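You operate a simulated robot arm through the tools that you are given. There is no shell and no other tool. Be economical: measure what you need, move in short steps, check, and stop when the job is done.

The job below is to be done with a simulated two-armed robot. You get a single attempt, and the scene is never put back.

JOB
Fetch the square wrench and set it on the free top of the steel shelf. Fetch the steel can that says "sealant" from the fourth shelf from the bottom of the left steel shelves and set it on top of the tape roll on the top of the oil table. Pick up the Standard filter core from the parts table with one hand, pass it to the other hand and put it on the lower board of the oil table. Pull the right cabinet door open. Do these in any order. Set down upright: steel can, filter core.

The check looks at the end state, three seconds after you hand in, the way a careful person would. Anything else that was tipped, shoved, dropped, spilled or broken makes it a failure.

ROBOT AND FRAMES
Two 6-joint arms with two-finger parallel grippers on one trunk, on a base that drives. Base frame: it is fixed to the floor where the robot stands at the start and does not move with it; the origin is under the middle of the robot, x ahead of it, y to its left, z up; the surface under the hand at the start is at about z = 86. Units: cm, rad, N and s.
The left shoulder is at the start at [8, 21.6, 161], the right one opposite. With the tool pointing down near the work surface each hand reaches from about 10 to 68 cm from the robot's upright axis, wherever it stands, measured 20 degrees to its own side. Places, roughly: filter core [-300, -150, 75]; free top of the steel shelf (24x24 cm) [-20, 370, 96]; lower board of the oil table [-260, 130, 40]; right cabinet door [-40, -130, 50]; square wrench (17x3x3 cm) [50, 10, 90]; steel can [-350, -25, 150]; tape roll (12x12x5 cm) [-290, 140, 90]. Payload 3.43 kg a hand.
The TCP of each hand is the grasp point between the finger pads, 3 cm short of the fingertips. In the tool frame z runs along the fingers and y along their closing line. Largest opening 9.4 cm; finger width 2.8, thickness 1; the body of the gripper, 5 by 9.6 cm, starts 5.5 cm behind the TCP.
Orientation is that of the tool frame in the base frame, as [roll, pitch, yaw] about the fixed x, y, z axes, in that order (R = Rz(yaw) Ry(pitch) Rx(roll)). With the fingers straight down and closing along the base's y, the tool's x points along the base's -x, its y along +y and its z along -z.

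CONTROLS
- The arms move only by the tool send_rows. It takes "left_increments", "right_increments" or both (then of equal length, played together; a hand with none holds still); each is a list of rows, each an object (a shift or turn left out is 0, a gripper value left out holds the last) with "translation": the shift along the tool's x, y, z in cm, a list of three; "dr": the turn, a rotation vector about the tool's x, y, z in rad, a list of three. In form: [{"translation": [x, y, z], "dr": [rx, ry, rz]}, ...]. A call has 1 to 8 rows; each row shifts and turns the commanded pose from where the row before left it, along the tool's axes as they then stand. "left_fingers" and "right_fingers" are, for a hand that has rows, the gripper command, from -1 (shut) to 1 (fully open), values between in proportion, set as the call begins (left out, the last holds). Rows are played at 5 a second. More than 5 cm and 0.15 rad between two rows, or a gripper value outside its range, and nothing of the call is played. A pose out of reach is approached as far as the arm can. The call stops where the force on the tool passes 40 N (or 10 N more than at its start, if that is more) or the arm is blocked; 0.2 s more then pass. The fingers move at their own pace (about 7.2 cm/s each) and stop on an object; they squeeze with about 41 N. The grip force told is the motor's: it shows also when the fingers shut on nothing. Time passes only in rows, and 0.2 s behind the last, so rows that do not move let the fingers close. It gives the time, the measured TCP pose, the force on the tool (base axes), the opening and the grip force at its end, in the units of the frame above (readings bear some noise), with the torque about the TCP (base axes, N m) and any sound that the robot's microphone picked up.
- Cameras (640 x 400 px; columns grow to the right, rows downward): "scene" is now at [9.51, 0.39, 175.14]; the picture's right is [0.06, -1.00, 0.00], its down [-0.88, -0.05, -0.48] and it looks along [0.47, 0.03, -0.88] (base axes); focal length 260 px, centre (320, 200). "left" rides on the left gripper at [7.6, -1.4, -10.2] in its tool frame; the picture's right is [0.18, 0.98, 0.00], its down [-0.75, 0.14, -0.64] and it looks along [-0.63, 0.12, 0.77] (tool axes); focal length 243 px, centre (320, 200). "right" rides on the right gripper at [7.6, 1.4, -10.3] in its tool frame; the picture's right is [-0.18, 0.98, 0.00], its down [-0.75, -0.14, -0.64] and it looks along [-0.63, -0.12, 0.77] (tool axes); focal length 243 px, centre (320, 200). There is no depth. A picture from a camera that has moved, and an enlarged one, comes with that camera's place and axes in the base frame and with its lens.
- grab_frame(camera): a new picture of that camera. No time passes.
- lift_body(by): slides the trunk up (or, below 0, down) by that many cm; the arms and the scene camera ride with it, the base frame stays. It gives what a move gives, with no picture.
- base_move(legs): drives the robot by 1 to 6 legs, each [ahead, left, turn to the left] in cm, cm and rad, along the robot's own axes; the way and the turn of a leg run together, so that a leg with both is an arc; at most 150 cm and 3.142 rad a leg. The arms and the cameras ride along, it lands a little off, and it stops where it bumps. It gives what a move gives.
- head_to(pan, tilt): turns the head with the scene camera to pan (to the left, within 1.501 rad either way) and tilt (down, from -0.506 to 1.204), counted from straight ahead of the robot. It gives what a move gives.
- close_up(camera, box): a new picture of the part [left, top, right, bottom] of that camera's present view, enlarged. No time passes.
- sign_off(): hands the job in; it is judged then, once.

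Go step by step. Nothing tells you exact positions but the pictures and the camera data: compare them with the known pose of the tool, close in by small moves and look again before you grip or let go. The budget is 165 turns and 138 pictures, counting those below and the enlarged ones. Unless the task says otherwise, let go and move clear before handing in, and close with one line.

The tools are called after "Emit:" as name(argument=value, ...) on one line, values as JSON. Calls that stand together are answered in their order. send_rows: Moves the arms, as the interface text tells. Its arguments: {"type":"object","properties":{"left_increments":{"type":"array","items":{"type":"object","properties":{"translation":{"type":"array","items":{"type":"number"}},"dr":{"type":"array","items":{"type":"number"}}}}},"left_fingers":{"type":"number"},"right_increments":{"type":"array","items":{"type":"object","properties":{"translation":{"type":"array","items":{"type":"number"}},"dr":{"type":"array","items":{"type":"number"}}}}},"right_fingers":{"type":"number"}},"required":[]} The other tools are called the same way: lift_body (by) slides the trunk up or down; base_move (legs) drives the base; head_to (pan, tilt) turns the head that bears the scene camera; grab_frame (camera) takes a picture; close_up (camera, box) takes an enlarged picture of a part of a camera's view; sign_off () hands the job in.

At the start:

```text
t: 0.0
left_tcp_pos: [44.95, 35.73, 104.56]
left_orientation: [3.141, 0.001, 3.141]
left_contact_force: [0.4, -0.1, 0.9]
left_ft_torque: [0.01, 0.01, 0.0]
left_finger_gap: 9.42
left_grip_force: 0.1
right_tcp_pos: [61.21, -17.9, 109.2]
right_orientation: [-3.141, -0.001, 3.141]
right_contact_force: [0.1, -0.3, 0.4]
right_ft_torque: [0.01, -0.02, -0.01]
right_finger_gap: 9.38
right_grip_force: 0.0
trunk travel left (down, up): [-84.0, 0.0]
robot x, y, heading: [0.03, -0.03, -0.002]
head pan, tilt: [0.061, 1.075]
```

scene: 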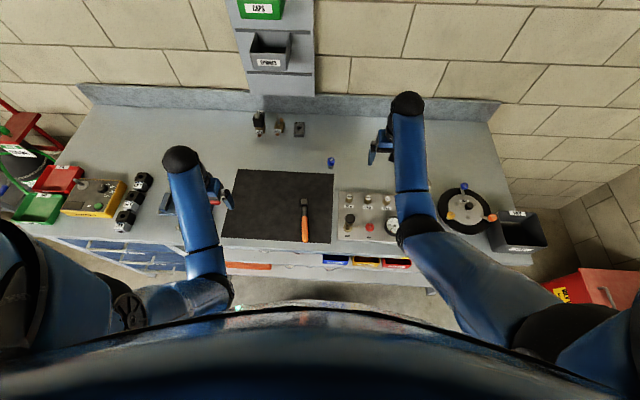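
right: 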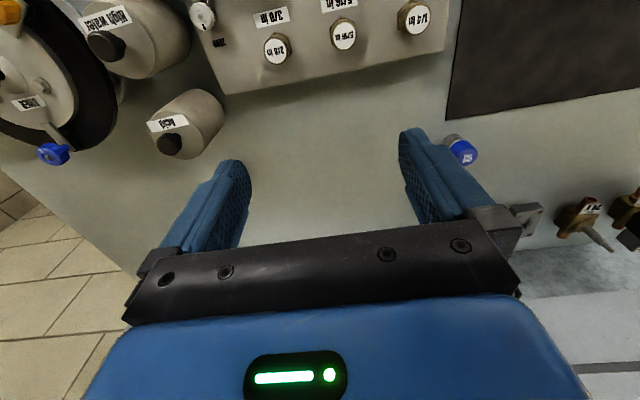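
left: 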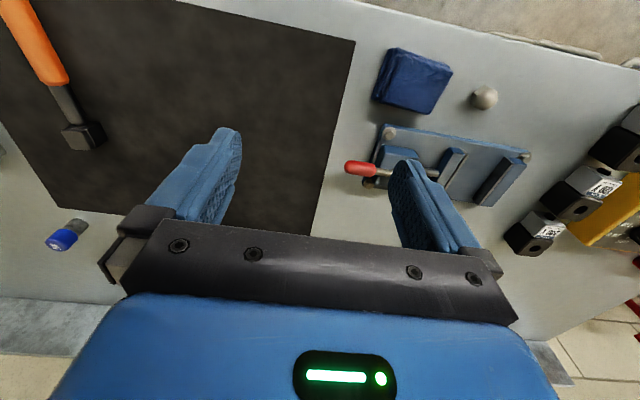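

The orange-handled wrench lies on the black mat along x, at about [47, 8.5, 87]. I'll bring the left hand over it at its present height and look.

Emit:
send_rows(left_increments=[{"translation": [0, -4.5, 0]}, {"translation": [0, -4.5, 0]}, {"translation": [0, -4.5, 0]}, {"translation": [0, -4.5, 0]}, {"translation": [0, -4.5, 0]}, {"translation": [0, -4.5, 0]}], left_fingers=1)

Emit:
grab_frame(camera="left")

Emit:
close_up(camera="scene", box=[220, 160, 380, 260])

```text
t: 1.4
left_tcp_pos: [44.99, 8.54, 104.54]
left_orientation: [3.14, 0.0, -3.141]
left_contact_force: [-0.3, 0.1, -0.2]
left_ft_torque: [0.03, -0.01, 0.0]
left_finger_gap: 9.4
left_grip_force: 0.0
right_tcp_pos: [61.25, -18.03, 109.16]
right_orientation: [3.14, -0.001, 3.141]
right_contact_force: [0.5, -0.3, 0.2]
right_ft_torque: [0.01, 0.0, 0.0]
right_finger_gap: 9.43
right_grip_force: 0.1
trunk travel left (down, up): [-84.0, 0.0]
robot x, y, heading: [0.15, 0.06, 0.003]
head pan, tilt: [0.061, 1.075]
```

```text
134 pictures are left
camera left: at [37.38, 7.0, 114.87], right [-0.18, 0.98, 0.0], down [0.75, 0.14, 0.64], along [0.63, 0.12, -0.77], focal length 243 px, centre (320, 200)
```

left: 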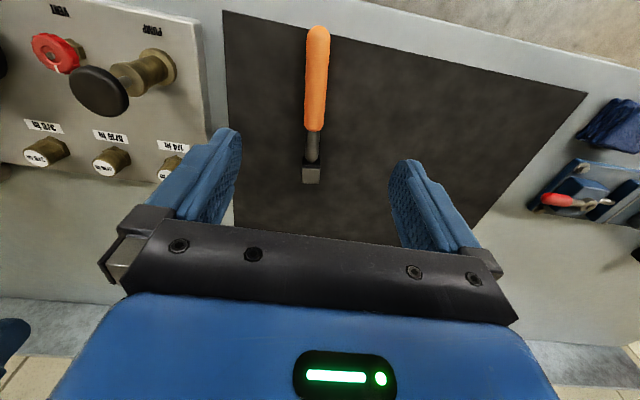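

```text
4.00 times, centred on (300, 210) of scene
camera zoom: at [9.56, 0.21, 175.14], right [0.06, -1.0, 0.0], down [-0.88, -0.05, -0.47], along [0.47, 0.03, -0.88], focal length 1041 px, centre (400, 160)
```

zoom: 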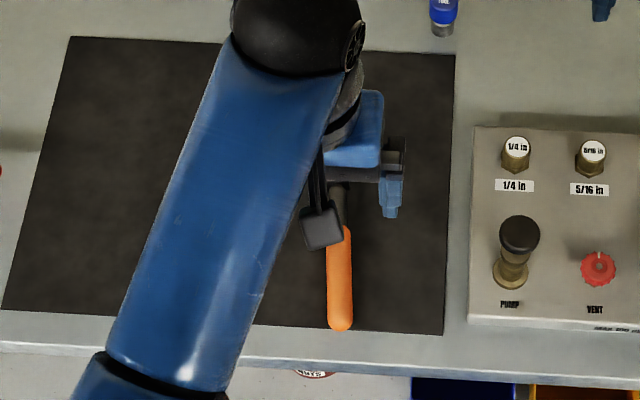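

The handle runs from about [39.8, 7.2] to the head at [55.7, 9.4]. I'll turn by 0.138 rad, move to x ≈ 48.5 and go down.

Emit:
send_rows(left_increments=[{"translation": [-3.5, 0, 0], "dr": [0, 0, -0.138]}, {"translation": [0, 0, 4]}, {"translation": [0, 0, 4]}, {"translation": [0, 0, 3]}])

Emit:
grab_frame(camera="left")

```text
t: 2.4
left_tcp_pos: [48.56, 8.53, 93.57]
left_orientation: [3.141, -0.001, -3.002]
left_contact_force: [0.5, 0.0, -0.3]
left_ft_torque: [0.0, -0.04, 0.01]
left_finger_gap: 9.38
left_grip_force: 0.0
right_tcp_pos: [61.37, -17.86, 109.08]
right_orientation: [-3.141, 0.0, 3.141]
right_contact_force: [1.1, -0.1, 0.4]
right_ft_torque: [-0.01, 0.0, 0.03]
right_finger_gap: 9.4
right_grip_force: 0.0
trunk travel left (down, up): [-84.0, 0.0]
robot x, y, heading: [0.35, 0.07, -0.005]
head pan, tilt: [0.061, 1.075]
```

```text
132 pictures are left
camera left: at [41.11, 6.12, 103.84], right [-0.32, 0.95, 0.0], down [0.73, 0.24, 0.64], along [0.61, 0.2, -0.77], focal length 243 px, centre (320, 200)
```

left: 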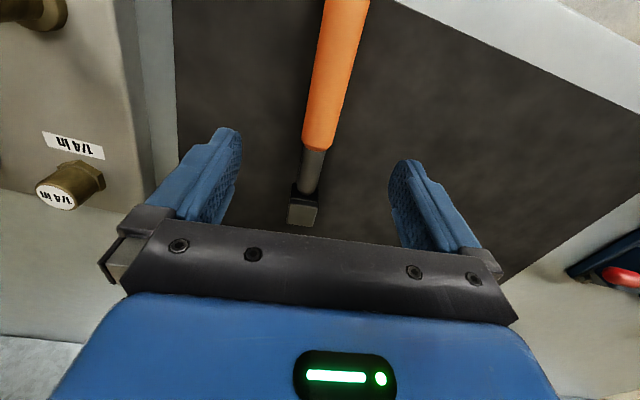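

Aligned within a few millimetres. Going down and gripping.

Emit:
send_rows(left_increments=[{"translation": [0.3, 0.2, 2.5]}, {"translation": [0, 0, 1.3]}])

Emit:
send_rows(left_increments=[{}, {}, {}, {}, {}], left_fingers=-1)

Emit:
send_rows(left_increments=[{"translation": [0, 0, -3]}, {"translation": [0, 0, -4]}, {"translation": [0, 0, -4]}])

Emit:
grab_frame(camera="left")

```text
t: 3.0
left_tcp_pos: [48.25, 8.84, 89.81]
left_orientation: [-3.141, 0.001, -3.004]
left_contact_force: [0.2, 0.2, -0.6]
left_ft_torque: [-0.03, -0.01, -0.01]
left_finger_gap: 9.42
left_grip_force: 0.0
right_tcp_pos: [61.13, -17.78, 109.09]
right_orientation: [-3.141, 0.0, 3.141]
right_contact_force: [0.1, 0.3, 0.1]
right_ft_torque: [-0.01, 0.0, -0.02]
right_finger_gap: 9.43
right_grip_force: 0.0
trunk travel left (down, up): [-84.0, 0.0]
robot x, y, heading: [0.02, 0.25, 0.001]
head pan, tilt: [0.061, 1.075]
```

```text
t: 4.2
left_tcp_pos: [48.34, 8.76, 89.79]
left_orientation: [3.141, -0.001, -3.003]
left_contact_force: [0.4, -2.0, 2.7]
left_ft_torque: [-0.03, 0.01, -0.17]
left_finger_gap: 2.21
left_grip_force: 41.1
right_tcp_pos: [61.31, -18.04, 109.2]
right_orientation: [3.141, -0.001, -3.141]
right_contact_force: [-0.2, -0.2, 0.3]
right_ft_torque: [0.0, 0.0, -0.02]
right_finger_gap: 9.4
right_grip_force: 0.0
trunk travel left (down, up): [-84.0, 0.0]
robot x, y, heading: [-0.27, -0.3, 0.004]
head pan, tilt: [0.061, 1.075]
```

```text
t: 5.0
left_tcp_pos: [48.15, 8.69, 100.79]
left_orientation: [-3.14, 0.0, -3.002]
left_contact_force: [-1.0, 0.3, -1.3]
left_ft_torque: [-0.03, 0.0, 0.0]
left_finger_gap: 2.19
left_grip_force: 40.8
right_tcp_pos: [61.18, -17.88, 109.18]
right_orientation: [-3.14, 0.001, -3.142]
right_contact_force: [-0.7, -0.2, -0.7]
right_ft_torque: [0.02, 0.02, -0.01]
right_finger_gap: 9.4
right_grip_force: 0.1
trunk travel left (down, up): [-84.0, 0.0]
robot x, y, heading: [-0.02, 0.23, 0.006]
head pan, tilt: [0.061, 1.075]
```

```text
131 pictures are left
camera left: at [40.77, 6.16, 111.04], right [-0.32, 0.95, 0.0], down [0.73, 0.24, 0.64], along [0.61, 0.2, -0.77], focal length 243 px, centre (320, 200)
```

left: 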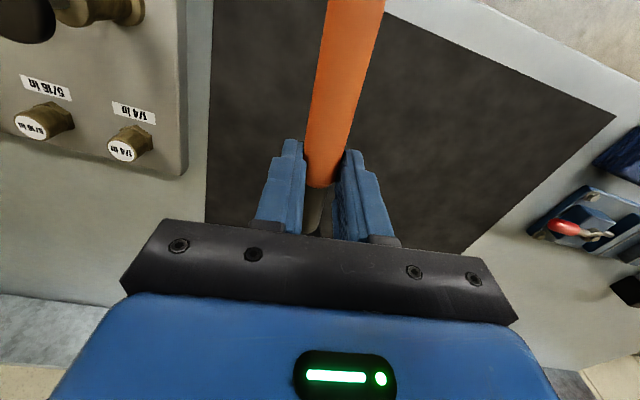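

Wrench held. I'll raise and draw in both hands, back away from the bench, and look around.

Emit:
send_rows(left_increments=[{"translation": [0, 0, -5]}, {"translation": [0, 0, -5]}, {"translation": [0, 4.5, -3]}, {"translation": [0, 4.5, 0]}, {"translation": [3, 3, 0], "dr": [0, 0, 0.138]}, {"translation": [4, 0, 0]}, {"translation": [4, 0, 0]}], right_increments=[{"translation": [0, 0, -5]}, {"translation": [4, 0, 0]}, {"translation": [4.5, 0, 0]}, {"translation": [4.5, 0, 0]}, {"translation": [4.5, 0, 0]}, {"translation": [4.5, 0, 0]}, {"translation": [3, 0, 0]}])

Emit:
base_move(legs=[[-50, 0, 0]])

Emit:
head_to(pan=1.3, tilt=0.4)

Emit:
grab_frame(camera="scene")

Emit:
head_to(pan=-1.3, tilt=0.4)

Emit:
grab_frame(camera="scene")

```text
refused: row 3 steps farther than a row can; nothing moved
```

```text
t: 7.9
left_tcp_pos: [-1.33, 8.8, 100.57]
left_orientation: [3.142, -0.001, -2.997]
left_contact_force: [-0.1, 0.0, -1.8]
left_ft_torque: [-0.02, 0.0, -0.01]
left_finger_gap: 2.2
left_grip_force: 40.7
right_tcp_pos: [11.73, -17.72, 108.93]
right_orientation: [3.14, -0.001, -3.135]
right_contact_force: [0.4, -0.9, -1.2]
right_ft_torque: [0.0, 0.01, 0.0]
right_finger_gap: 9.42
right_grip_force: 0.1
trunk travel left (down, up): [-84.0, 0.0]
robot x, y, heading: [-49.79, -0.21, 0.005]
head pan, tilt: [0.061, 1.075]
```

```text
t: 9.4
left_tcp_pos: [-1.54, 8.75, 100.7]
left_orientation: [3.141, 0.0, -2.999]
left_contact_force: [-0.7, -0.8, -1.9]
left_ft_torque: [-0.05, -0.04, 0.02]
left_finger_gap: 2.22
left_grip_force: 41.8
right_tcp_pos: [11.69, -17.74, 109.08]
right_orientation: [-3.141, 0.0, -3.137]
right_contact_force: [-0.3, -0.4, 0.5]
right_ft_torque: [0.0, -0.05, 0.0]
right_finger_gap: 9.39
right_grip_force: 0.0
trunk travel left (down, up): [-84.0, 0.0]
robot x, y, heading: [-49.88, 0.02, 0.001]
head pan, tilt: [1.3, 0.4]
```

```text
130 pictures are left
camera scene: at [-44.16, 8.84, 180.67], right [0.96, -0.26, 0.0], down [-0.1, -0.38, -0.92], along [0.24, 0.89, -0.39], focal length 260 px, centre (320, 200)
```

scene: 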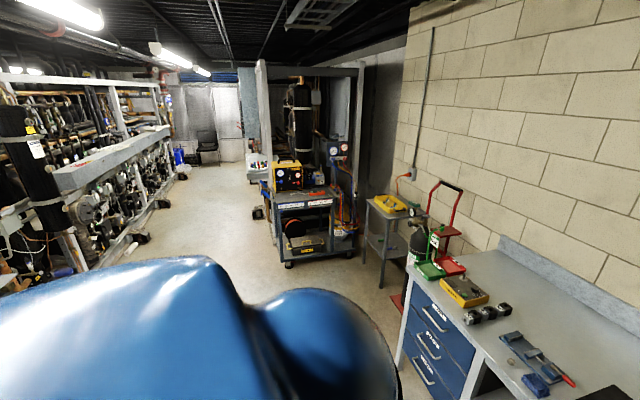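

```text
t: 11.7
left_tcp_pos: [-1.56, 8.8, 100.79]
left_orientation: [3.141, 0.0, -2.998]
left_contact_force: [0.5, 0.3, -2.6]
left_ft_torque: [-0.01, -0.03, 0.02]
left_finger_gap: 2.21
left_grip_force: 40.7
right_tcp_pos: [11.6, -17.71, 109.08]
right_orientation: [3.141, -0.001, -3.134]
right_contact_force: [0.0, 0.0, -0.8]
right_ft_torque: [0.03, 0.02, -0.02]
right_finger_gap: 9.39
right_grip_force: 0.1
trunk travel left (down, up): [-84.0, 0.0]
robot x, y, heading: [-49.54, -0.19, 0.006]
head pan, tilt: [-1.3, 0.4]
```

```text
129 pictures are left
camera scene: at [-44.12, -9.02, 180.67], right [-0.96, -0.27, 0.0], down [-0.11, 0.37, -0.92], along [0.25, -0.89, -0.39], focal length 260 px, centre (320, 200)
```

scene: 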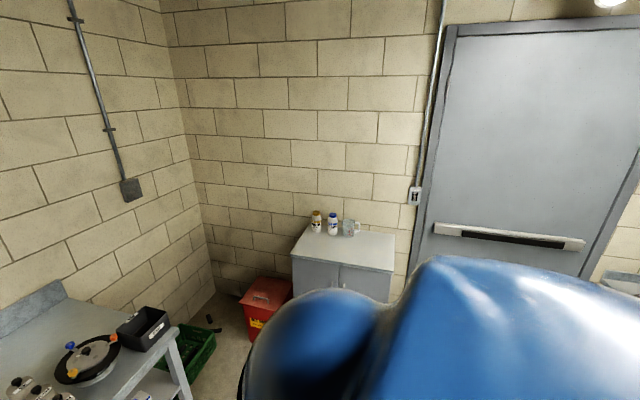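

The steel shelf must be behind the gauge cart to the left, and the cabinet is to the right. I'll fold the hands in first, since my last arm call was refused.

Emit:
send_rows(left_increments=[{"translation": [0, 0, -5]}, {"translation": [0, 0, -5]}, {"translation": [0, 4.5, 0]}, {"translation": [0, 4.5, 0]}, {"translation": [3, 3, 0], "dr": [0, 0, 0.138]}, {"translation": [4, 0, 0]}, {"translation": [4, 0, 0]}], right_increments=[{"translation": [0, 0, -5]}, {"translation": [4, 0, 0]}, {"translation": [4.5, 0, 0]}, {"translation": [4.5, 0, 0]}, {"translation": [4.5, 0, 0]}, {"translation": [4.5, 0, 0]}, {"translation": [3, 0, 0]}])

Emit:
base_move(legs=[[-25, 0, 0], [0, 0, 1.571]])

Emit:
head_to(pan=0, tilt=0.35)

Emit:
grab_frame(camera="scene")

Emit:
close_up(camera="scene", box=[290, 80, 530, 230])

```text
t: 13.3
left_tcp_pos: [-12.62, 19.63, 104.37]
left_orientation: [3.141, 0.009, -3.138]
left_contact_force: [0.1, -0.2, -1.8]
left_ft_torque: [0.01, -0.03, 0.02]
left_finger_gap: 2.23
left_grip_force: 41.1
left hand out of reach, approached as far as the arm can: row 2, 3, 4, 5, 6
right_tcp_pos: [-8.87, -17.43, 104.45]
right_orientation: [-3.139, 0.008, -3.138]
right_contact_force: [-0.4, -0.4, 0.7]
right_ft_torque: [0.02, -0.04, -0.03]
right_finger_gap: 9.41
right_grip_force: 0.0
right hand out of reach, approached as far as the arm can: row 1, 2, 3, 4, 5, 6, 7
trunk travel left (down, up): [-84.0, 0.0]
robot x, y, heading: [-49.76, -0.1, 0.005]
head pan, tilt: [-1.3, 0.4]
```

```text
t: 19.0
left_tcp_pos: [-94.97, 36.67, 104.19]
left_orientation: [3.141, 0.002, -1.549]
left_contact_force: [-0.2, -0.7, -1.9]
left_ft_torque: [0.02, -0.02, -0.05]
left_finger_gap: 2.21
left_grip_force: 41.4
right_tcp_pos: [-58.0, 41.3, 104.2]
right_orientation: [-3.141, 0.005, -1.547]
right_contact_force: [-0.4, -0.5, 0.1]
right_ft_torque: [0.03, -0.02, 0.01]
right_finger_gap: 9.44
right_grip_force: 0.0
trunk travel left (down, up): [-84.0, 0.0]
robot x, y, heading: [-74.49, -0.12, 1.595]
head pan, tilt: [-1.3, 0.4]
```

```text
t: 20.4
left_tcp_pos: [-94.93, 36.8, 104.08]
left_orientation: [3.141, 0.004, -1.548]
left_contact_force: [0.9, -0.1, -2.0]
left_ft_torque: [-0.02, 0.01, 0.01]
left_finger_gap: 2.24
left_grip_force: 41.0
right_tcp_pos: [-57.94, 41.42, 104.34]
right_orientation: [3.141, 0.004, -1.549]
right_contact_force: [1.0, -0.6, -0.8]
right_ft_torque: [-0.02, 0.0, -0.01]
right_finger_gap: 9.38
right_grip_force: 0.0
trunk travel left (down, up): [-84.0, 0.0]
robot x, y, heading: [-74.58, -0.18, 1.593]
head pan, tilt: [0.0, 0.351]
```

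```text
128 pictures are left
camera scene: at [-74.77, 12.13, 181.12], right [1.0, 0.02, 0.0], down [0.01, -0.34, -0.94], along [-0.02, 0.94, -0.34], focal length 260 px, centre (320, 200)
```

scene: 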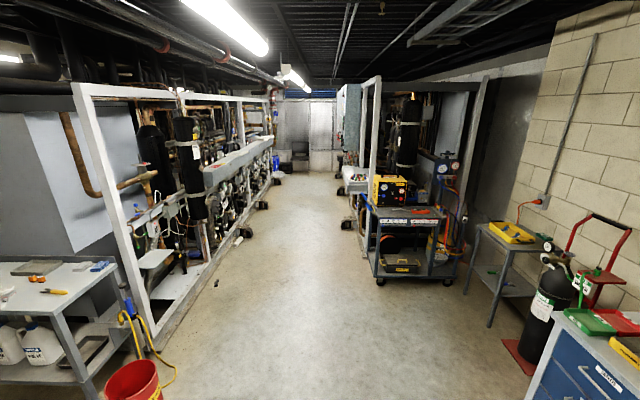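

```text
2.67 times, centred on (410, 155) of scene
camera zoom: at [-74.77, 12.13, 181.12], right [1.0, 0.02, 0.0], down [0.01, -0.34, -0.94], along [-0.02, 0.94, -0.34], focal length 694 px, centre (80, 320)
```

zoom: 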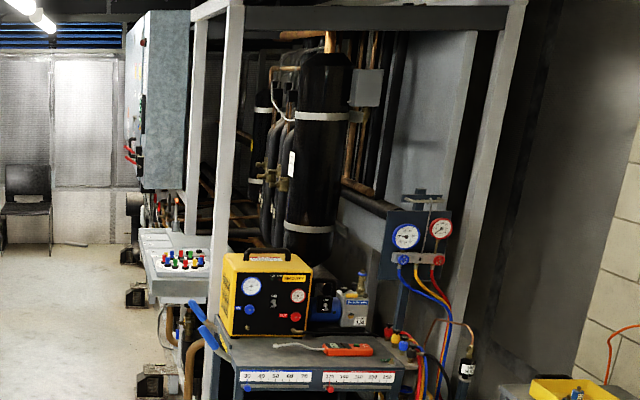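

The corridor is clear. I'll drive up beside the frame where the steel shelf should be and look to the right.

Emit:
base_move(legs=[[150, 0, -0.02], [120, 0, 0]])

Emit:
head_to(pan=-0.7, tilt=0.5)

Emit:
grab_frame(camera="scene")

```text
t: 33.6
left_tcp_pos: [-98.66, 307.47, 104.17]
left_orientation: [-3.141, 0.003, -1.559]
left_contact_force: [-0.1, -0.5, -2.0]
left_ft_torque: [0.01, 0.02, -0.03]
left_finger_gap: 2.2
left_grip_force: 41.1
right_tcp_pos: [-61.59, 311.57, 104.35]
right_orientation: [3.14, 0.004, -1.561]
right_contact_force: [0.3, 0.1, -0.4]
right_ft_torque: [0.02, 0.0, -0.01]
right_finger_gap: 9.38
right_grip_force: 0.1
trunk travel left (down, up): [-84.0, 0.0]
robot x, y, heading: [-78.41, 270.3, 1.586]
head pan, tilt: [0.0, 0.351]
```

```text
t: 34.6
left_tcp_pos: [-98.66, 307.62, 104.09]
left_orientation: [3.141, 0.004, -1.559]
left_contact_force: [0.3, 0.3, -2.5]
left_ft_torque: [-0.01, 0.01, -0.02]
left_finger_gap: 2.21
left_grip_force: 41.4
right_tcp_pos: [-61.58, 311.74, 104.17]
right_orientation: [3.141, 0.004, -1.559]
right_contact_force: [0.1, 0.0, -0.4]
right_ft_torque: [0.01, 0.02, -0.02]
right_finger_gap: 9.39
right_grip_force: 0.1
trunk travel left (down, up): [-84.0, 0.0]
robot x, y, heading: [-78.8, 270.41, 1.581]
head pan, tilt: [-0.7, 0.499]
```

```text
126 pictures are left
camera scene: at [-72.84, 280.41, 179.76], right [0.77, -0.64, 0.0], down [-0.3, -0.37, -0.88], along [0.56, 0.68, -0.48], focal length 260 px, centre (320, 200)
```

scene: 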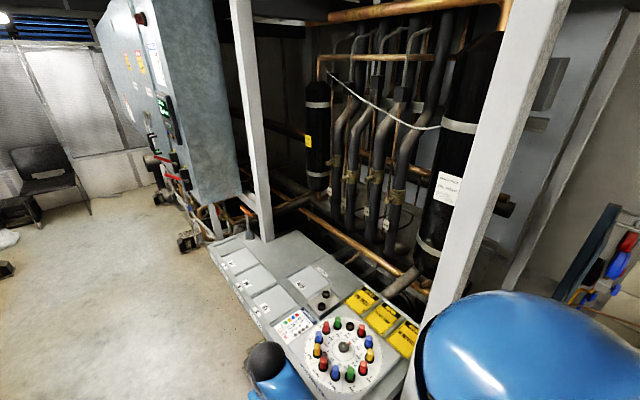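

Emit:
close_up(camera="scene", box=[180, 200, 440, 362])

```text
2.46 times, centred on (310, 281) of scene
camera zoom: at [-72.84, 280.41, 179.76], right [0.77, -0.64, 0.0], down [-0.3, -0.37, -0.88], along [0.56, 0.68, -0.48], focal length 641 px, centre (345, 1)
```

zoom: 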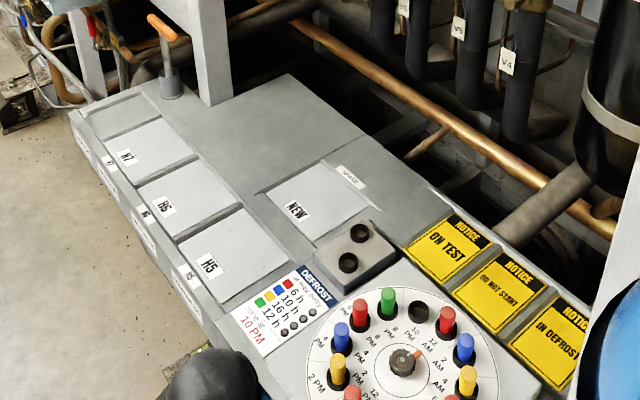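

The free patch is about x −34…−8, y 357…382, between the "NEW" tile and the frame post. I'll tuck the right hand to the side, drive to (-108, 350), turn to face the shelf, and look.

Emit:
send_rows(right_increments=[{"translation": [3, -3.3, 0]}, {"translation": [3, -3.3, 0]}, {"translation": [3, -3.3, 0]}, {"translation": [3, -3.3, 0]}, {"translation": [3, -3.3, 0]}, {"translation": [3, -3.3, 0]}, {"translation": [3, -3.3, 0]}])

Emit:
base_move(legs=[[80, 29, 0], [0, 0, -1.581]])

Emit:
head_to(pan=0.2, tilt=0.7)

Emit:
grab_frame(camera="scene")

```text
t: 36.1
left_tcp_pos: [-98.62, 307.53, 104.12]
left_orientation: [-3.141, -0.001, -1.557]
left_contact_force: [-0.8, -0.1, -3.0]
left_ft_torque: [0.04, 0.02, 0.0]
left_finger_gap: 2.24
left_grip_force: 41.2
right_tcp_pos: [-45.79, 297.97, 104.57]
right_orientation: [-3.133, 0.012, -1.293]
right_contact_force: [-0.2, -0.7, -0.1]
right_ft_torque: [-0.05, 0.03, -0.04]
right_finger_gap: 9.41
right_grip_force: 0.2
trunk travel left (down, up): [-84.0, 0.0]
robot x, y, heading: [-78.3, 270.24, 1.58]
head pan, tilt: [-0.7, 0.499]
stopped in row 7 (right hand): the arm was blocked; the commanded pose is now the measured one
```

```text
t: 44.5
left_tcp_pos: [-70.74, 369.11, 104.13]
left_orientation: [3.141, 0.002, 3.137]
left_contact_force: [-0.5, -0.7, -0.7]
left_ft_torque: [0.0, 0.02, -0.03]
left_finger_gap: 2.23
left_grip_force: 40.9
right_tcp_pos: [-81.11, 316.1, 104.4]
right_orientation: [-3.129, 0.015, -2.887]
right_contact_force: [0.0, 0.5, 0.7]
right_ft_torque: [0.01, -0.02, 0.0]
right_finger_gap: 9.38
right_grip_force: 0.0
trunk travel left (down, up): [-84.0, 0.0]
robot x, y, heading: [-108.52, 349.84, -0.006]
head pan, tilt: [-0.7, 0.499]
```

```text
t: 45.6
left_tcp_pos: [-70.59, 369.24, 104.09]
left_orientation: [3.141, 0.002, 3.136]
left_contact_force: [0.0, 0.0, -2.8]
left_ft_torque: [0.01, -0.02, 0.02]
left_finger_gap: 2.19
left_grip_force: 41.1
right_tcp_pos: [-81.19, 316.21, 104.38]
right_orientation: [-3.128, 0.015, -2.886]
right_contact_force: [-0.7, 0.2, -0.5]
right_ft_torque: [-0.02, 0.04, -0.04]
right_finger_gap: 9.41
right_grip_force: 0.0
trunk travel left (down, up): [-84.0, 0.0]
robot x, y, heading: [-108.06, 349.65, -0.008]
head pan, tilt: [0.201, 0.7]
```

```text
124 pictures are left
camera scene: at [-96.87, 351.29, 177.98], right [0.19, -0.98, 0.0], down [-0.63, -0.12, -0.76], along [0.75, 0.15, -0.64], focal length 260 px, centre (320, 200)
```

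scene: 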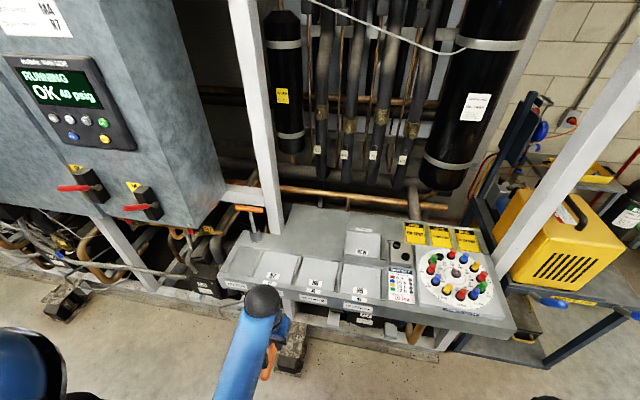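

The free patch between the "NEW" tile and the post is centred near (-22, 368). I'll drive ahead 26 cm, then extend the left hand.

Emit:
base_move(legs=[[26, 0, 0.006]])

Emit:
send_rows(left_increments=[{"translation": [-4, 0, 0]}, {"translation": [-4, 0, 0]}, {"translation": [-4, 0, 0]}, {"translation": [-4, 0, 0]}, {"translation": [-3, 0, 0]}, {"translation": [-3, 0, 0]}])

Emit:
grab_frame(camera="left")

Emit:
grab_frame(camera="scene")

```text
t: 47.5
left_tcp_pos: [-45.4, 369.29, 104.25]
left_orientation: [-3.141, 0.005, -3.139]
left_contact_force: [-0.7, 0.0, -2.1]
left_ft_torque: [-0.01, -0.05, 0.0]
left_finger_gap: 2.22
left_grip_force: 41.4
right_tcp_pos: [-55.36, 316.23, 104.54]
right_orientation: [-3.129, 0.021, -2.879]
right_contact_force: [0.5, -0.4, -0.2]
right_ft_torque: [-0.02, -0.02, 0.02]
right_finger_gap: 9.43
right_grip_force: 0.1
trunk travel left (down, up): [-84.0, 0.0]
robot x, y, heading: [-82.24, 349.77, 0.004]
head pan, tilt: [0.201, 0.7]
```

```text
t: 48.9
left_tcp_pos: [-22.93, 369.34, 104.15]
left_orientation: [-3.14, 0.001, -3.14]
left_contact_force: [0.0, 1.3, -2.5]
left_ft_torque: [-0.02, 0.03, 0.0]
left_finger_gap: 2.24
left_grip_force: 41.0
right_tcp_pos: [-54.84, 316.25, 104.48]
right_orientation: [-3.129, 0.014, -2.879]
right_contact_force: [-0.5, -0.3, -0.1]
right_ft_torque: [-0.03, 0.03, -0.01]
right_finger_gap: 9.39
right_grip_force: 0.0
trunk travel left (down, up): [-84.0, 0.0]
robot x, y, heading: [-82.46, 349.8, 0.002]
head pan, tilt: [0.201, 0.7]
```

```text
123 pictures are left
camera left: at [-30.69, 367.82, 114.51], right [-0.19, 0.98, 0.0], down [0.75, 0.14, 0.64], along [0.63, 0.12, -0.77], focal length 243 px, centre (320, 200)
```

left: 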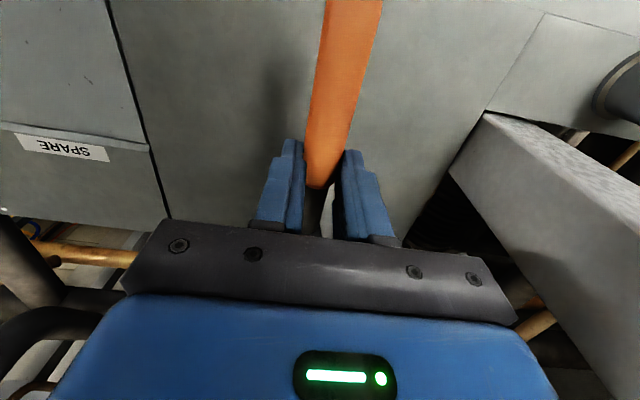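

```text
122 pictures are left
camera scene: at [-70.98, 351.3, 177.98], right [0.2, -0.98, 0.0], down [-0.63, -0.13, -0.76], along [0.75, 0.15, -0.64], focal length 260 px, centre (320, 200)
```

scene: 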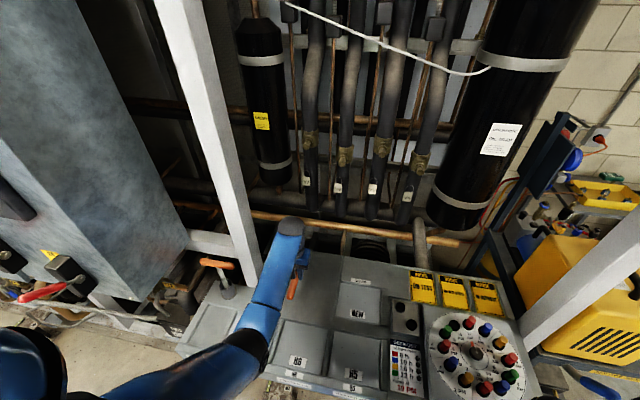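

The wrench hangs over the bare plate (y 356–380, back edge x ≈ −8.5). Lowering.

Emit:
send_rows(left_increments=[{"translation": [-0.5, -1, 1]}, {"translation": [0, 0, 2]}, {"translation": [0, 0, 0.7]}])

Emit:
send_rows(left_increments=[{"translation": [0, 0, 0.3]}, {"translation": [0, 0, 0.3]}, {"translation": [0, 0, 0.3]}])

Emit:
grab_frame(camera="left")

```text
t: 49.7
left_tcp_pos: [-22.53, 368.43, 100.52]
left_orientation: [-3.141, 0.002, -3.141]
left_contact_force: [0.2, -0.3, -1.2]
left_ft_torque: [0.0, -0.02, 0.03]
left_finger_gap: 2.18
left_grip_force: 40.3
right_tcp_pos: [-54.99, 316.2, 104.42]
right_orientation: [-3.13, 0.015, -2.88]
right_contact_force: [0.5, 0.4, -0.1]
right_ft_torque: [-0.01, 0.01, 0.03]
right_finger_gap: 9.39
right_grip_force: 0.1
trunk travel left (down, up): [-84.0, 0.0]
robot x, y, heading: [-82.52, 349.53, 0.0]
head pan, tilt: [0.201, 0.7]
```

```text
t: 50.5
left_tcp_pos: [-22.63, 368.24, 99.45]
left_orientation: [-3.141, 0.003, -3.14]
left_contact_force: [0.0, -0.1, -2.4]
left_ft_torque: [0.0, 0.01, -0.01]
left_finger_gap: 2.24
left_grip_force: 40.8
right_tcp_pos: [-54.97, 316.27, 104.57]
right_orientation: [-3.13, 0.017, -2.88]
right_contact_force: [0.8, 0.2, 0.2]
right_ft_torque: [-0.04, -0.02, 0.0]
right_finger_gap: 9.42
right_grip_force: 0.0
trunk travel left (down, up): [-84.0, 0.0]
robot x, y, heading: [-82.38, 349.97, 0.003]
head pan, tilt: [0.201, 0.7]
```

```text
121 pictures are left
camera left: at [-30.27, 366.88, 109.89], right [-0.19, 0.98, 0.0], down [0.75, 0.14, 0.64], along [0.63, 0.12, -0.77], focal length 243 px, centre (320, 200)
```

left: 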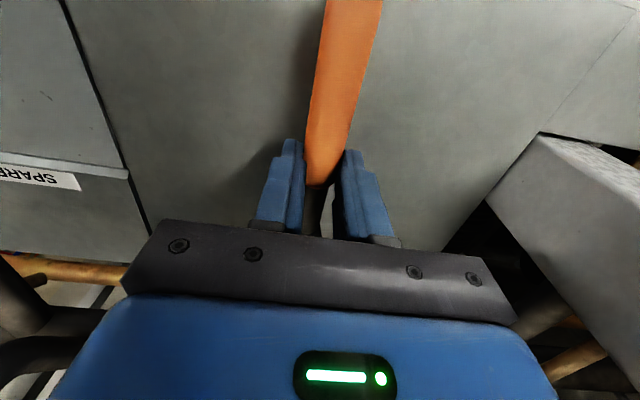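

Emit:
send_rows(left_increments=[{"translation": [0, 0, 0.3]}, {"translation": [0, 0, 0.3]}])

Emit:
send_rows(left_increments=[{"translation": [0, 0, 0.3]}, {"translation": [0, 0, 0.3]}])

```text
t: 51.1
left_tcp_pos: [-22.63, 368.4, 98.97]
left_orientation: [3.142, 0.003, -3.141]
left_contact_force: [-0.6, -1.0, -2.1]
left_ft_torque: [-0.01, -0.03, -0.02]
left_finger_gap: 2.22
left_grip_force: 41.4
right_tcp_pos: [-55.07, 316.36, 104.58]
right_orientation: [-3.129, 0.015, -2.881]
right_contact_force: [0.0, -0.8, 0.2]
right_ft_torque: [0.0, 0.03, 0.01]
right_finger_gap: 9.4
right_grip_force: 0.1
trunk travel left (down, up): [-84.0, 0.0]
robot x, y, heading: [-82.47, 349.68, -0.001]
head pan, tilt: [0.201, 0.7]
```

```text
t: 51.7
left_tcp_pos: [-22.57, 368.45, 98.54]
left_orientation: [3.141, 0.005, -3.139]
left_contact_force: [1.4, 1.3, 7.0]
left_ft_torque: [0.05, 0.66, -0.08]
left_finger_gap: 2.22
left_grip_force: 40.9
right_tcp_pos: [-55.05, 316.32, 104.44]
right_orientation: [-3.128, 0.018, -2.879]
right_contact_force: [0.3, -0.4, -0.2]
right_ft_torque: [-0.01, -0.01, 0.05]
right_finger_gap: 9.41
right_grip_force: 0.0
trunk travel left (down, up): [-84.0, 0.0]
robot x, y, heading: [-82.55, 349.55, 0.001]
head pan, tilt: [0.201, 0.7]
```

Contact at the handle end. Releasing and rising.

Emit:
send_rows(left_increments=[{}, {}, {}, {}], left_fingers=0.3)

Emit:
send_rows(left_increments=[{"translation": [0, 0, -2]}, {"translation": [0, 0, -3]}, {"translation": [0, 0, -3]}, {"translation": [0, 0, -3]}])

Emit:
grab_frame(camera="left")

```text
t: 52.7
left_tcp_pos: [-22.55, 368.32, 98.33]
left_orientation: [-3.14, 0.002, -3.139]
left_contact_force: [-0.5, 0.0, 0.4]
left_ft_torque: [0.02, 0.01, 0.01]
left_finger_gap: 6.09
left_grip_force: 0.1
right_tcp_pos: [-54.99, 316.27, 104.46]
right_orientation: [-3.129, 0.015, -2.881]
right_contact_force: [-0.2, -0.3, 0.6]
right_ft_torque: [-0.02, 0.03, -0.01]
right_finger_gap: 9.4
right_grip_force: 0.2
trunk travel left (down, up): [-84.0, 0.0]
robot x, y, heading: [-82.52, 349.6, 0.001]
head pan, tilt: [0.201, 0.7]
```

```text
t: 53.7
left_tcp_pos: [-22.65, 368.23, 109.37]
left_orientation: [-3.141, 0.003, -3.14]
left_contact_force: [0.3, -0.2, 0.1]
left_ft_torque: [-0.01, 0.0, -0.02]
left_finger_gap: 6.1
left_grip_force: 0.0
right_tcp_pos: [-55.12, 316.35, 104.53]
right_orientation: [-3.13, 0.016, -2.88]
right_contact_force: [0.6, 1.1, -0.4]
right_ft_torque: [0.01, 0.0, -0.02]
right_finger_gap: 9.39
right_grip_force: 0.0
trunk travel left (down, up): [-84.0, 0.0]
robot x, y, heading: [-82.34, 349.49, 0.0]
head pan, tilt: [0.201, 0.7]
```

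```text
120 pictures are left
camera left: at [-30.35, 366.81, 119.69], right [-0.19, 0.98, 0.0], down [0.75, 0.14, 0.64], along [0.63, 0.12, -0.77], focal length 243 px, centre (320, 200)
```

left: 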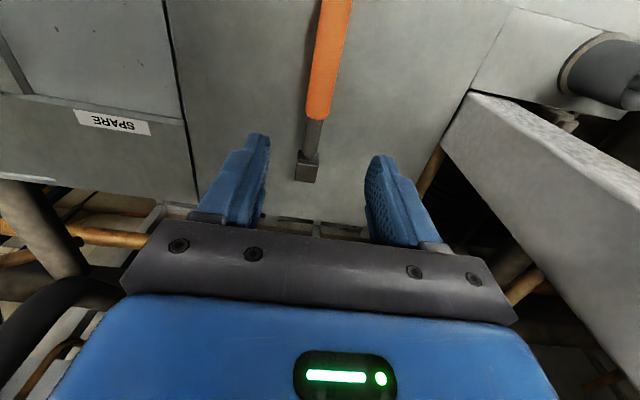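

The wrench lies flat on the free plate. Retracting, then driving back south to look at the oil table and left shelves.

Emit:
send_rows(left_increments=[{"translation": [4.5, 0, 0]}, {"translation": [4.5, 0, 0]}, {"translation": [4.5, 0, 0]}, {"translation": [4.5, 0, 0]}, {"translation": [4, 0, 0]}])

Emit:
base_move(legs=[[-34, 0, 0], [0, 0, -1.571], [150, 0, 0], [150, 0, 0], [0, 0, -1.571]])

Emit:
head_to(pan=0, tilt=0.3)

Emit:
grab_frame(camera="scene")

```text
t: 54.9
left_tcp_pos: [-43.29, 368.22, 104.34]
left_orientation: [3.141, 0.008, -3.139]
left_contact_force: [-0.1, 0.5, -0.5]
left_ft_torque: [0.0, -0.01, 0.0]
left_finger_gap: 6.1
left_grip_force: 0.1
left hand out of reach, approached as far as the arm can: row 1, 2, 3, 4
right_tcp_pos: [-55.28, 316.34, 104.59]
right_orientation: [-3.129, 0.017, -2.881]
right_contact_force: [0.0, 0.2, 0.2]
right_ft_torque: [0.02, 0.0, 0.0]
right_finger_gap: 9.41
right_grip_force: 0.1
trunk travel left (down, up): [-84.0, 0.0]
robot x, y, heading: [-82.2, 349.36, 0.005]
head pan, tilt: [0.201, 0.7]
```

```text
t: 78.9
left_tcp_pos: [-156.47, 30.37, 104.25]
left_orientation: [-3.14, 0.004, -0.01]
left_contact_force: [-0.8, 0.8, -0.3]
left_ft_torque: [-0.02, 0.0, 0.03]
left_finger_gap: 6.11
left_grip_force: 0.1
right_tcp_pos: [-143.93, 82.23, 104.49]
right_orientation: [-3.131, 0.016, 0.249]
right_contact_force: [-0.5, 0.3, -0.2]
right_ft_torque: [0.02, -0.02, 0.04]
right_finger_gap: 9.41
right_grip_force: 0.1
trunk travel left (down, up): [-84.0, 0.0]
robot x, y, heading: [-117.15, 48.58, 3.13]
head pan, tilt: [0.201, 0.7]
```

```text
t: 79.8
left_tcp_pos: [-156.38, 30.45, 104.22]
left_orientation: [3.141, 0.005, -0.011]
left_contact_force: [0.2, -0.5, -0.2]
left_ft_torque: [-0.01, -0.02, -0.02]
left_finger_gap: 6.1
left_grip_force: 0.0
right_tcp_pos: [-143.9, 82.28, 104.52]
right_orientation: [-3.129, 0.016, 0.25]
right_contact_force: [-0.1, 0.5, -0.2]
right_ft_torque: [-0.02, 0.01, -0.01]
right_finger_gap: 9.4
right_grip_force: 0.0
trunk travel left (down, up): [-84.0, 0.0]
robot x, y, heading: [-117.07, 48.88, 3.127]
head pan, tilt: [0.0, 0.3]
```

```text
119 pictures are left
camera scene: at [-129.2, 48.71, 181.59], right [0.01, 1.0, 0.0], down [0.3, 0.0, -0.95], along [-0.95, 0.01, -0.3], focal length 260 px, centre (320, 200)
```

scene: 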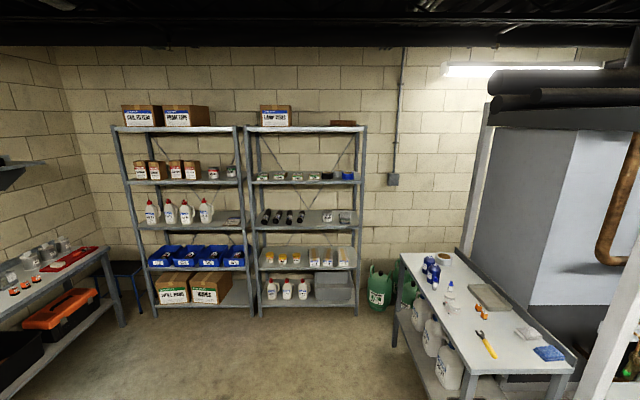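

Emit:
close_up(camera="scene", box=[115, 120, 255, 208])

Emit:
close_up(camera="scene", box=[380, 230, 600, 368])

Emit:
close_up(camera="scene", box=[0, 200, 160, 300])

```text
4.55 times, centred on (185, 164) of scene
camera zoom: at [-129.2, 48.71, 181.59], right [0.01, 1.0, 0.0], down [0.3, 0.0, -0.95], along [-0.95, 0.01, -0.3], focal length 1183 px, centre (934, 364)
```

zoom: 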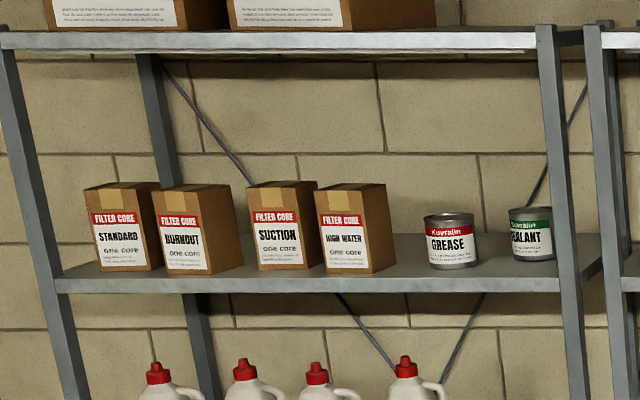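

```text
2.90 times, centred on (490, 299) of scene
camera zoom: at [-129.2, 48.71, 181.59], right [0.01, 1.0, 0.0], down [0.3, 0.0, -0.95], along [-0.95, 0.01, -0.3], focal length 755 px, centre (-173, -87)
```

zoom: 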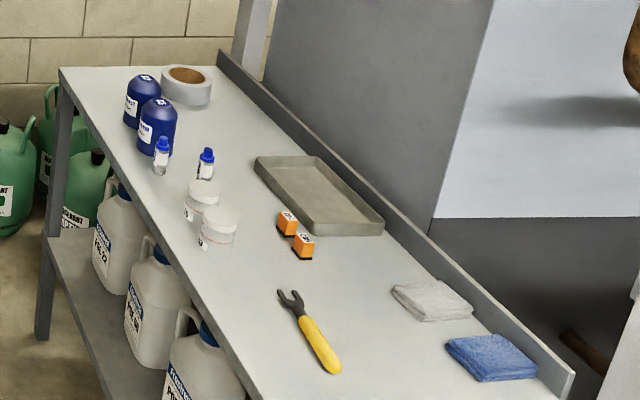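

```text
4.00 times, centred on (80, 250) of scene
camera zoom: at [-129.2, 48.71, 181.59], right [0.01, 1.0, 0.0], down [0.3, 0.0, -0.95], along [-0.95, 0.01, -0.3], focal length 1041 px, centre (1280, 0)
```

zoom: 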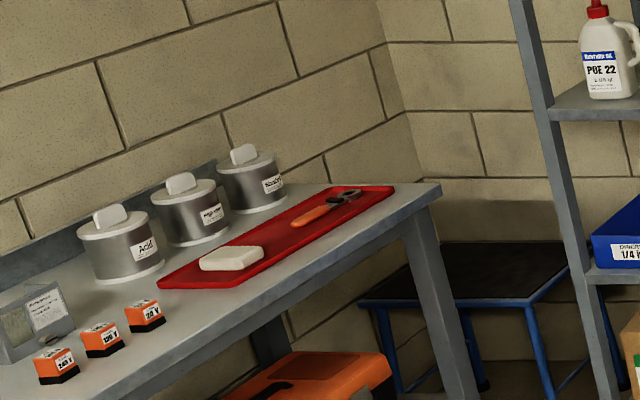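

I can read the cans: the sealant one is the right can on the fourth shelf, near y ≈ −22. I need a horizontal grasp with the camera on top, so I'll turn the left wrist by half a turn and test it in free space.

Emit:
send_rows(left_increments=[{"translation": [-4, 0, 0]}, {"translation": [-4, 0, 0]}, {"dr": [0, 0, 0.15]}, {"dr": [0, 0, 0.15]}, {"dr": [0, 0, 0.15]}, {"dr": [0, 0, 0.15]}, {"dr": [0, 0, 0.15]}, {"dr": [0, 0, 0.15]}], left_fingers=1)

Emit:
send_rows(left_increments=[{"dr": [0, 0, 0.15]}, {"dr": [0, 0, 0.15]}, {"dr": [0, 0, 0.15]}, {"dr": [0, 0, 0.15]}, {"dr": [0, 0, 0.15]}, {"dr": [0, 0, 0.15]}, {"dr": [0, 0, 0.15]}, {"dr": [0, 0, 0.15]}])

Emit:
send_rows(left_increments=[{"dr": [0, 0, 0.15]}, {"dr": [0, 0, 0.15]}, {"dr": [0, 0, 0.15]}, {"dr": [0, 0, 0.15]}, {"dr": [0, 0, 0.15]}, {"dr": [0, 0, 0.15]}, {"dr": [0, 0, 0.142]}])

```text
t: 81.6
left_tcp_pos: [-164.55, 30.59, 104.25]
left_orientation: [3.138, 0.004, -0.913]
left_contact_force: [-0.3, -0.2, 0.2]
left_ft_torque: [-0.01, -0.01, -0.03]
left_finger_gap: 9.41
left_grip_force: 0.1
right_tcp_pos: [-143.96, 82.24, 104.51]
right_orientation: [-3.129, 0.017, 0.25]
right_contact_force: [-0.1, -0.5, 0.1]
right_ft_torque: [-0.01, -0.01, 0.0]
right_finger_gap: 9.39
right_grip_force: 0.0
trunk travel left (down, up): [-84.0, 0.0]
robot x, y, heading: [-116.86, 48.41, 3.132]
head pan, tilt: [0.0, 0.3]
```

```text
t: 83.4
left_tcp_pos: [-164.47, 30.54, 104.36]
left_orientation: [3.137, -0.001, -2.111]
left_contact_force: [-0.2, -0.4, 0.7]
left_ft_torque: [0.0, 0.03, 0.0]
left_finger_gap: 9.39
left_grip_force: 0.0
right_tcp_pos: [-143.97, 82.32, 104.4]
right_orientation: [-3.128, 0.017, 0.251]
right_contact_force: [0.6, -0.3, 0.9]
right_ft_torque: [-0.01, -0.01, 0.01]
right_finger_gap: 9.41
right_grip_force: 0.0
trunk travel left (down, up): [-84.0, 0.0]
robot x, y, heading: [-116.79, 48.51, 3.132]
head pan, tilt: [0.0, 0.3]
```

```text
t: 85.0
left_tcp_pos: [-164.26, 32.56, 104.3]
left_orientation: [-3.14, -0.006, 3.135]
left_contact_force: [-0.3, -0.6, -0.3]
left_ft_torque: [0.03, -0.01, 0.0]
left_finger_gap: 9.41
left_grip_force: 0.1
left hand out of reach, approached as far as the arm can: row 7
right_tcp_pos: [-143.9, 82.29, 104.42]
right_orientation: [-3.13, 0.017, 0.25]
right_contact_force: [-0.1, 0.9, 0.8]
right_ft_torque: [-0.01, 0.0, 0.01]
right_finger_gap: 9.38
right_grip_force: 0.0
trunk travel left (down, up): [-84.0, 0.0]
robot x, y, heading: [-116.87, 48.45, 3.129]
head pan, tilt: [0.0, 0.3]
```

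Now pitch the fingers forward (camera on top).

Emit:
send_rows(left_increments=[{"translation": [0, 0, -4]}, {"translation": [0, 0, -4]}, {"dr": [0, 0.15, 0]}, {"dr": [0, 0.15, 0]}, {"dr": [0, 0.15, 0]}, {"dr": [0, 0.15, 0]}, {"dr": [0, 0.15, 0]}, {"dr": [0, 0.15, 0]}])

Emit:
send_rows(left_increments=[{"translation": [4, 0, 0], "dr": [0, 0.15, 0]}, {"translation": [4, 0, 0], "dr": [0, 0.15, 0]}, {"translation": [4, 0, 0], "dr": [0, 0.13, 0]}, {"translation": [4, 0, 0]}, {"translation": [4, 0, 0]}])

Emit:
grab_frame(camera="left")

```text
t: 86.8
left_tcp_pos: [-165.58, 32.88, 106.01]
left_orientation: [3.141, -0.909, 3.134]
left_contact_force: [0.0, 0.8, -0.1]
left_ft_torque: [0.0, 0.01, 0.01]
left_finger_gap: 9.41
left_grip_force: 0.0
left hand out of reach, approached as far as the arm can: row 1, 2
right_tcp_pos: [-143.86, 82.22, 104.56]
right_orientation: [-3.129, 0.018, 0.248]
right_contact_force: [-1.1, -0.2, -0.8]
right_ft_torque: [-0.01, -0.03, 0.03]
right_finger_gap: 9.39
right_grip_force: 0.1
trunk travel left (down, up): [-84.0, 0.0]
robot x, y, heading: [-116.96, 48.59, 3.132]
head pan, tilt: [0.0, 0.3]
```

```text
t: 88.0
left_tcp_pos: [-173.56, 33.06, 123.91]
left_orientation: [-3.141, -1.334, 3.128]
left_contact_force: [-0.7, 0.9, 0.0]
left_ft_torque: [0.01, -0.03, -0.01]
left_finger_gap: 9.4
left_grip_force: 0.2
right_tcp_pos: [-144.14, 82.23, 104.55]
right_orientation: [-3.129, 0.015, 0.249]
right_contact_force: [-0.7, 0.5, -0.4]
right_ft_torque: [0.0, 0.01, 0.0]
right_finger_gap: 9.39
right_grip_force: 0.0
trunk travel left (down, up): [-84.0, 0.0]
robot x, y, heading: [-116.95, 48.35, 3.136]
head pan, tilt: [0.0, 0.3]
```

```text
115 pictures are left
camera left: at [-165.39, 31.46, 133.81], right [-0.03, 0.98, 0.18], down [0.8, 0.13, -0.58], along [-0.6, 0.12, -0.79], focal length 243 px, centre (320, 200)
```

left: 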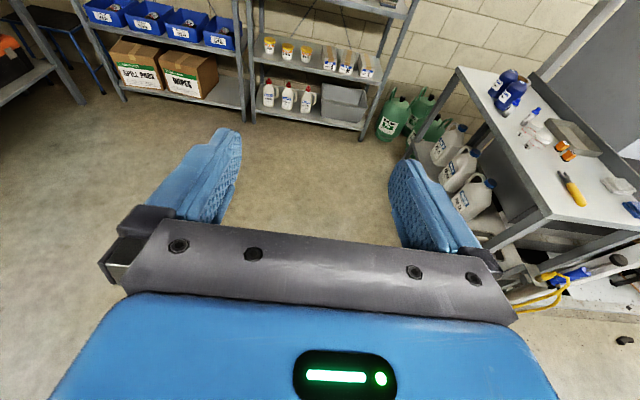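

Works. Raise the hand to can height and drive toward the shelf, stopping short.

Emit:
send_rows(left_increments=[{"translation": [4.3, 0, -1]}, {"translation": [4.3, 0, -1]}, {"translation": [4.3, 0, -1]}, {"translation": [4.3, 0, -1]}, {"translation": [4.3, 0, -1]}])

Emit:
base_move(legs=[[115, 55, 0]])

Emit:
grab_frame(camera="scene")

Emit:
grab_frame(camera="left")

```text
t: 89.2
left_tcp_pos: [-174.06, 37.45, 142.62]
left_orientation: [3.05, -1.338, -3.049]
left_contact_force: [0.7, -0.5, 0.0]
left_ft_torque: [-0.02, 0.01, 0.03]
left_finger_gap: 9.42
left_grip_force: 0.0
left hand out of reach, approached as far as the arm can: row 3, 4, 5
right_tcp_pos: [-143.87, 82.26, 104.46]
right_orientation: [-3.129, 0.017, 0.249]
right_contact_force: [-0.2, 0.9, -0.6]
right_ft_torque: [-0.05, -0.03, -0.03]
right_finger_gap: 9.41
right_grip_force: 0.0
trunk travel left (down, up): [-84.0, 0.0]
robot x, y, heading: [-117.06, 49.0, 3.134]
head pan, tilt: [0.0, 0.3]
```

```text
t: 95.6
left_tcp_pos: [-289.5, -15.81, 142.59]
left_orientation: [3.048, -1.341, -3.05]
left_contact_force: [0.2, 0.4, 0.4]
left_ft_torque: [0.0, -0.02, -0.02]
left_finger_gap: 9.41
left_grip_force: 0.1
right_tcp_pos: [-259.37, 28.96, 104.61]
right_orientation: [-3.129, 0.017, 0.244]
right_contact_force: [0.4, -0.2, 0.4]
right_ft_torque: [0.01, 0.02, -0.01]
right_finger_gap: 9.42
right_grip_force: 0.0
trunk travel left (down, up): [-84.0, 0.0]
robot x, y, heading: [-232.07, -5.21, 3.128]
head pan, tilt: [0.0, 0.3]
```

```text
114 pictures are left
camera scene: at [-244.62, -4.55, 181.61], right [0.02, 1.0, 0.0], down [0.29, 0.0, -0.96], along [-0.96, 0.01, -0.29], focal length 260 px, centre (320, 200)
```

scene: 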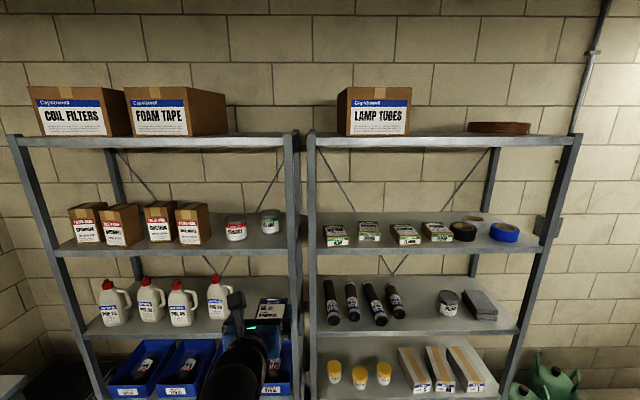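

```text
113 pictures are left
camera left: at [-281.3, -17.45, 152.43], right [-0.04, 0.98, 0.2], down [0.8, 0.15, -0.58], along [-0.6, 0.14, -0.79], focal length 243 px, centre (320, 200)
```

left: 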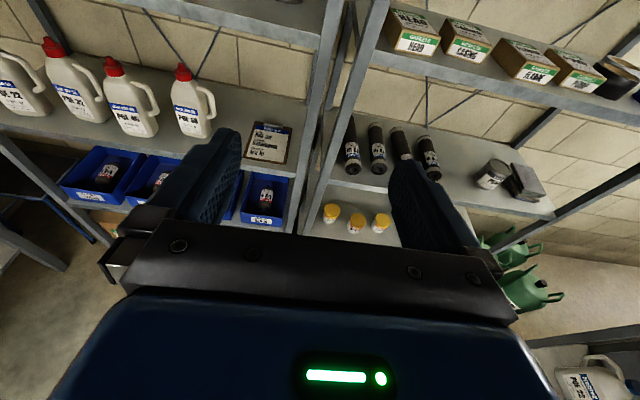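

Emit:
close_up(camera="scene", box=[210, 180, 330, 255])

```text
5.33 times, centred on (270, 218) of scene
camera zoom: at [-244.62, -4.55, 181.61], right [0.02, 1.0, 0.0], down [0.29, 0.0, -0.96], along [-0.96, 0.01, -0.29], focal length 1388 px, centre (587, 107)
```

zoom: 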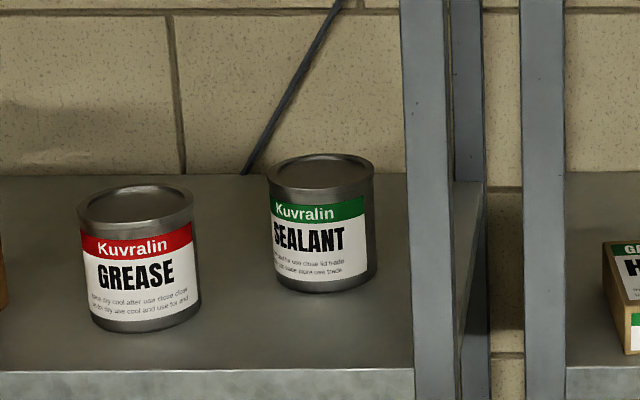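

The can is at about [-348, -24.4], bottom z ≈ 135.5, ~8.6 wide and 9 tall. The arm seemed too folded at that height; I'll extend it forward (still short of the shelf) and see whether it settles.

Emit:
send_rows(left_increments=[{"translation": [1, 0, 4.3]}, {"translation": [1, 0, 4.3]}, {"translation": [1, 0, 4.3]}, {"translation": [1, 0, 4.3]}])

```text
t: 96.6
left_tcp_pos: [-307.45, -15.76, 142.53]
left_orientation: [3.044, -1.339, -3.045]
left_contact_force: [-0.6, -0.7, -0.2]
left_ft_torque: [0.03, 0.03, 0.01]
left_finger_gap: 9.39
left_grip_force: 0.0
right_tcp_pos: [-259.44, 29.0, 104.46]
right_orientation: [-3.13, 0.016, 0.247]
right_contact_force: [-0.6, -0.3, 1.0]
right_ft_torque: [0.0, 0.0, 0.04]
right_finger_gap: 9.42
right_grip_force: 0.2
trunk travel left (down, up): [-84.0, 0.0]
robot x, y, heading: [-232.48, -4.38, 3.128]
head pan, tilt: [0.0, 0.3]
```

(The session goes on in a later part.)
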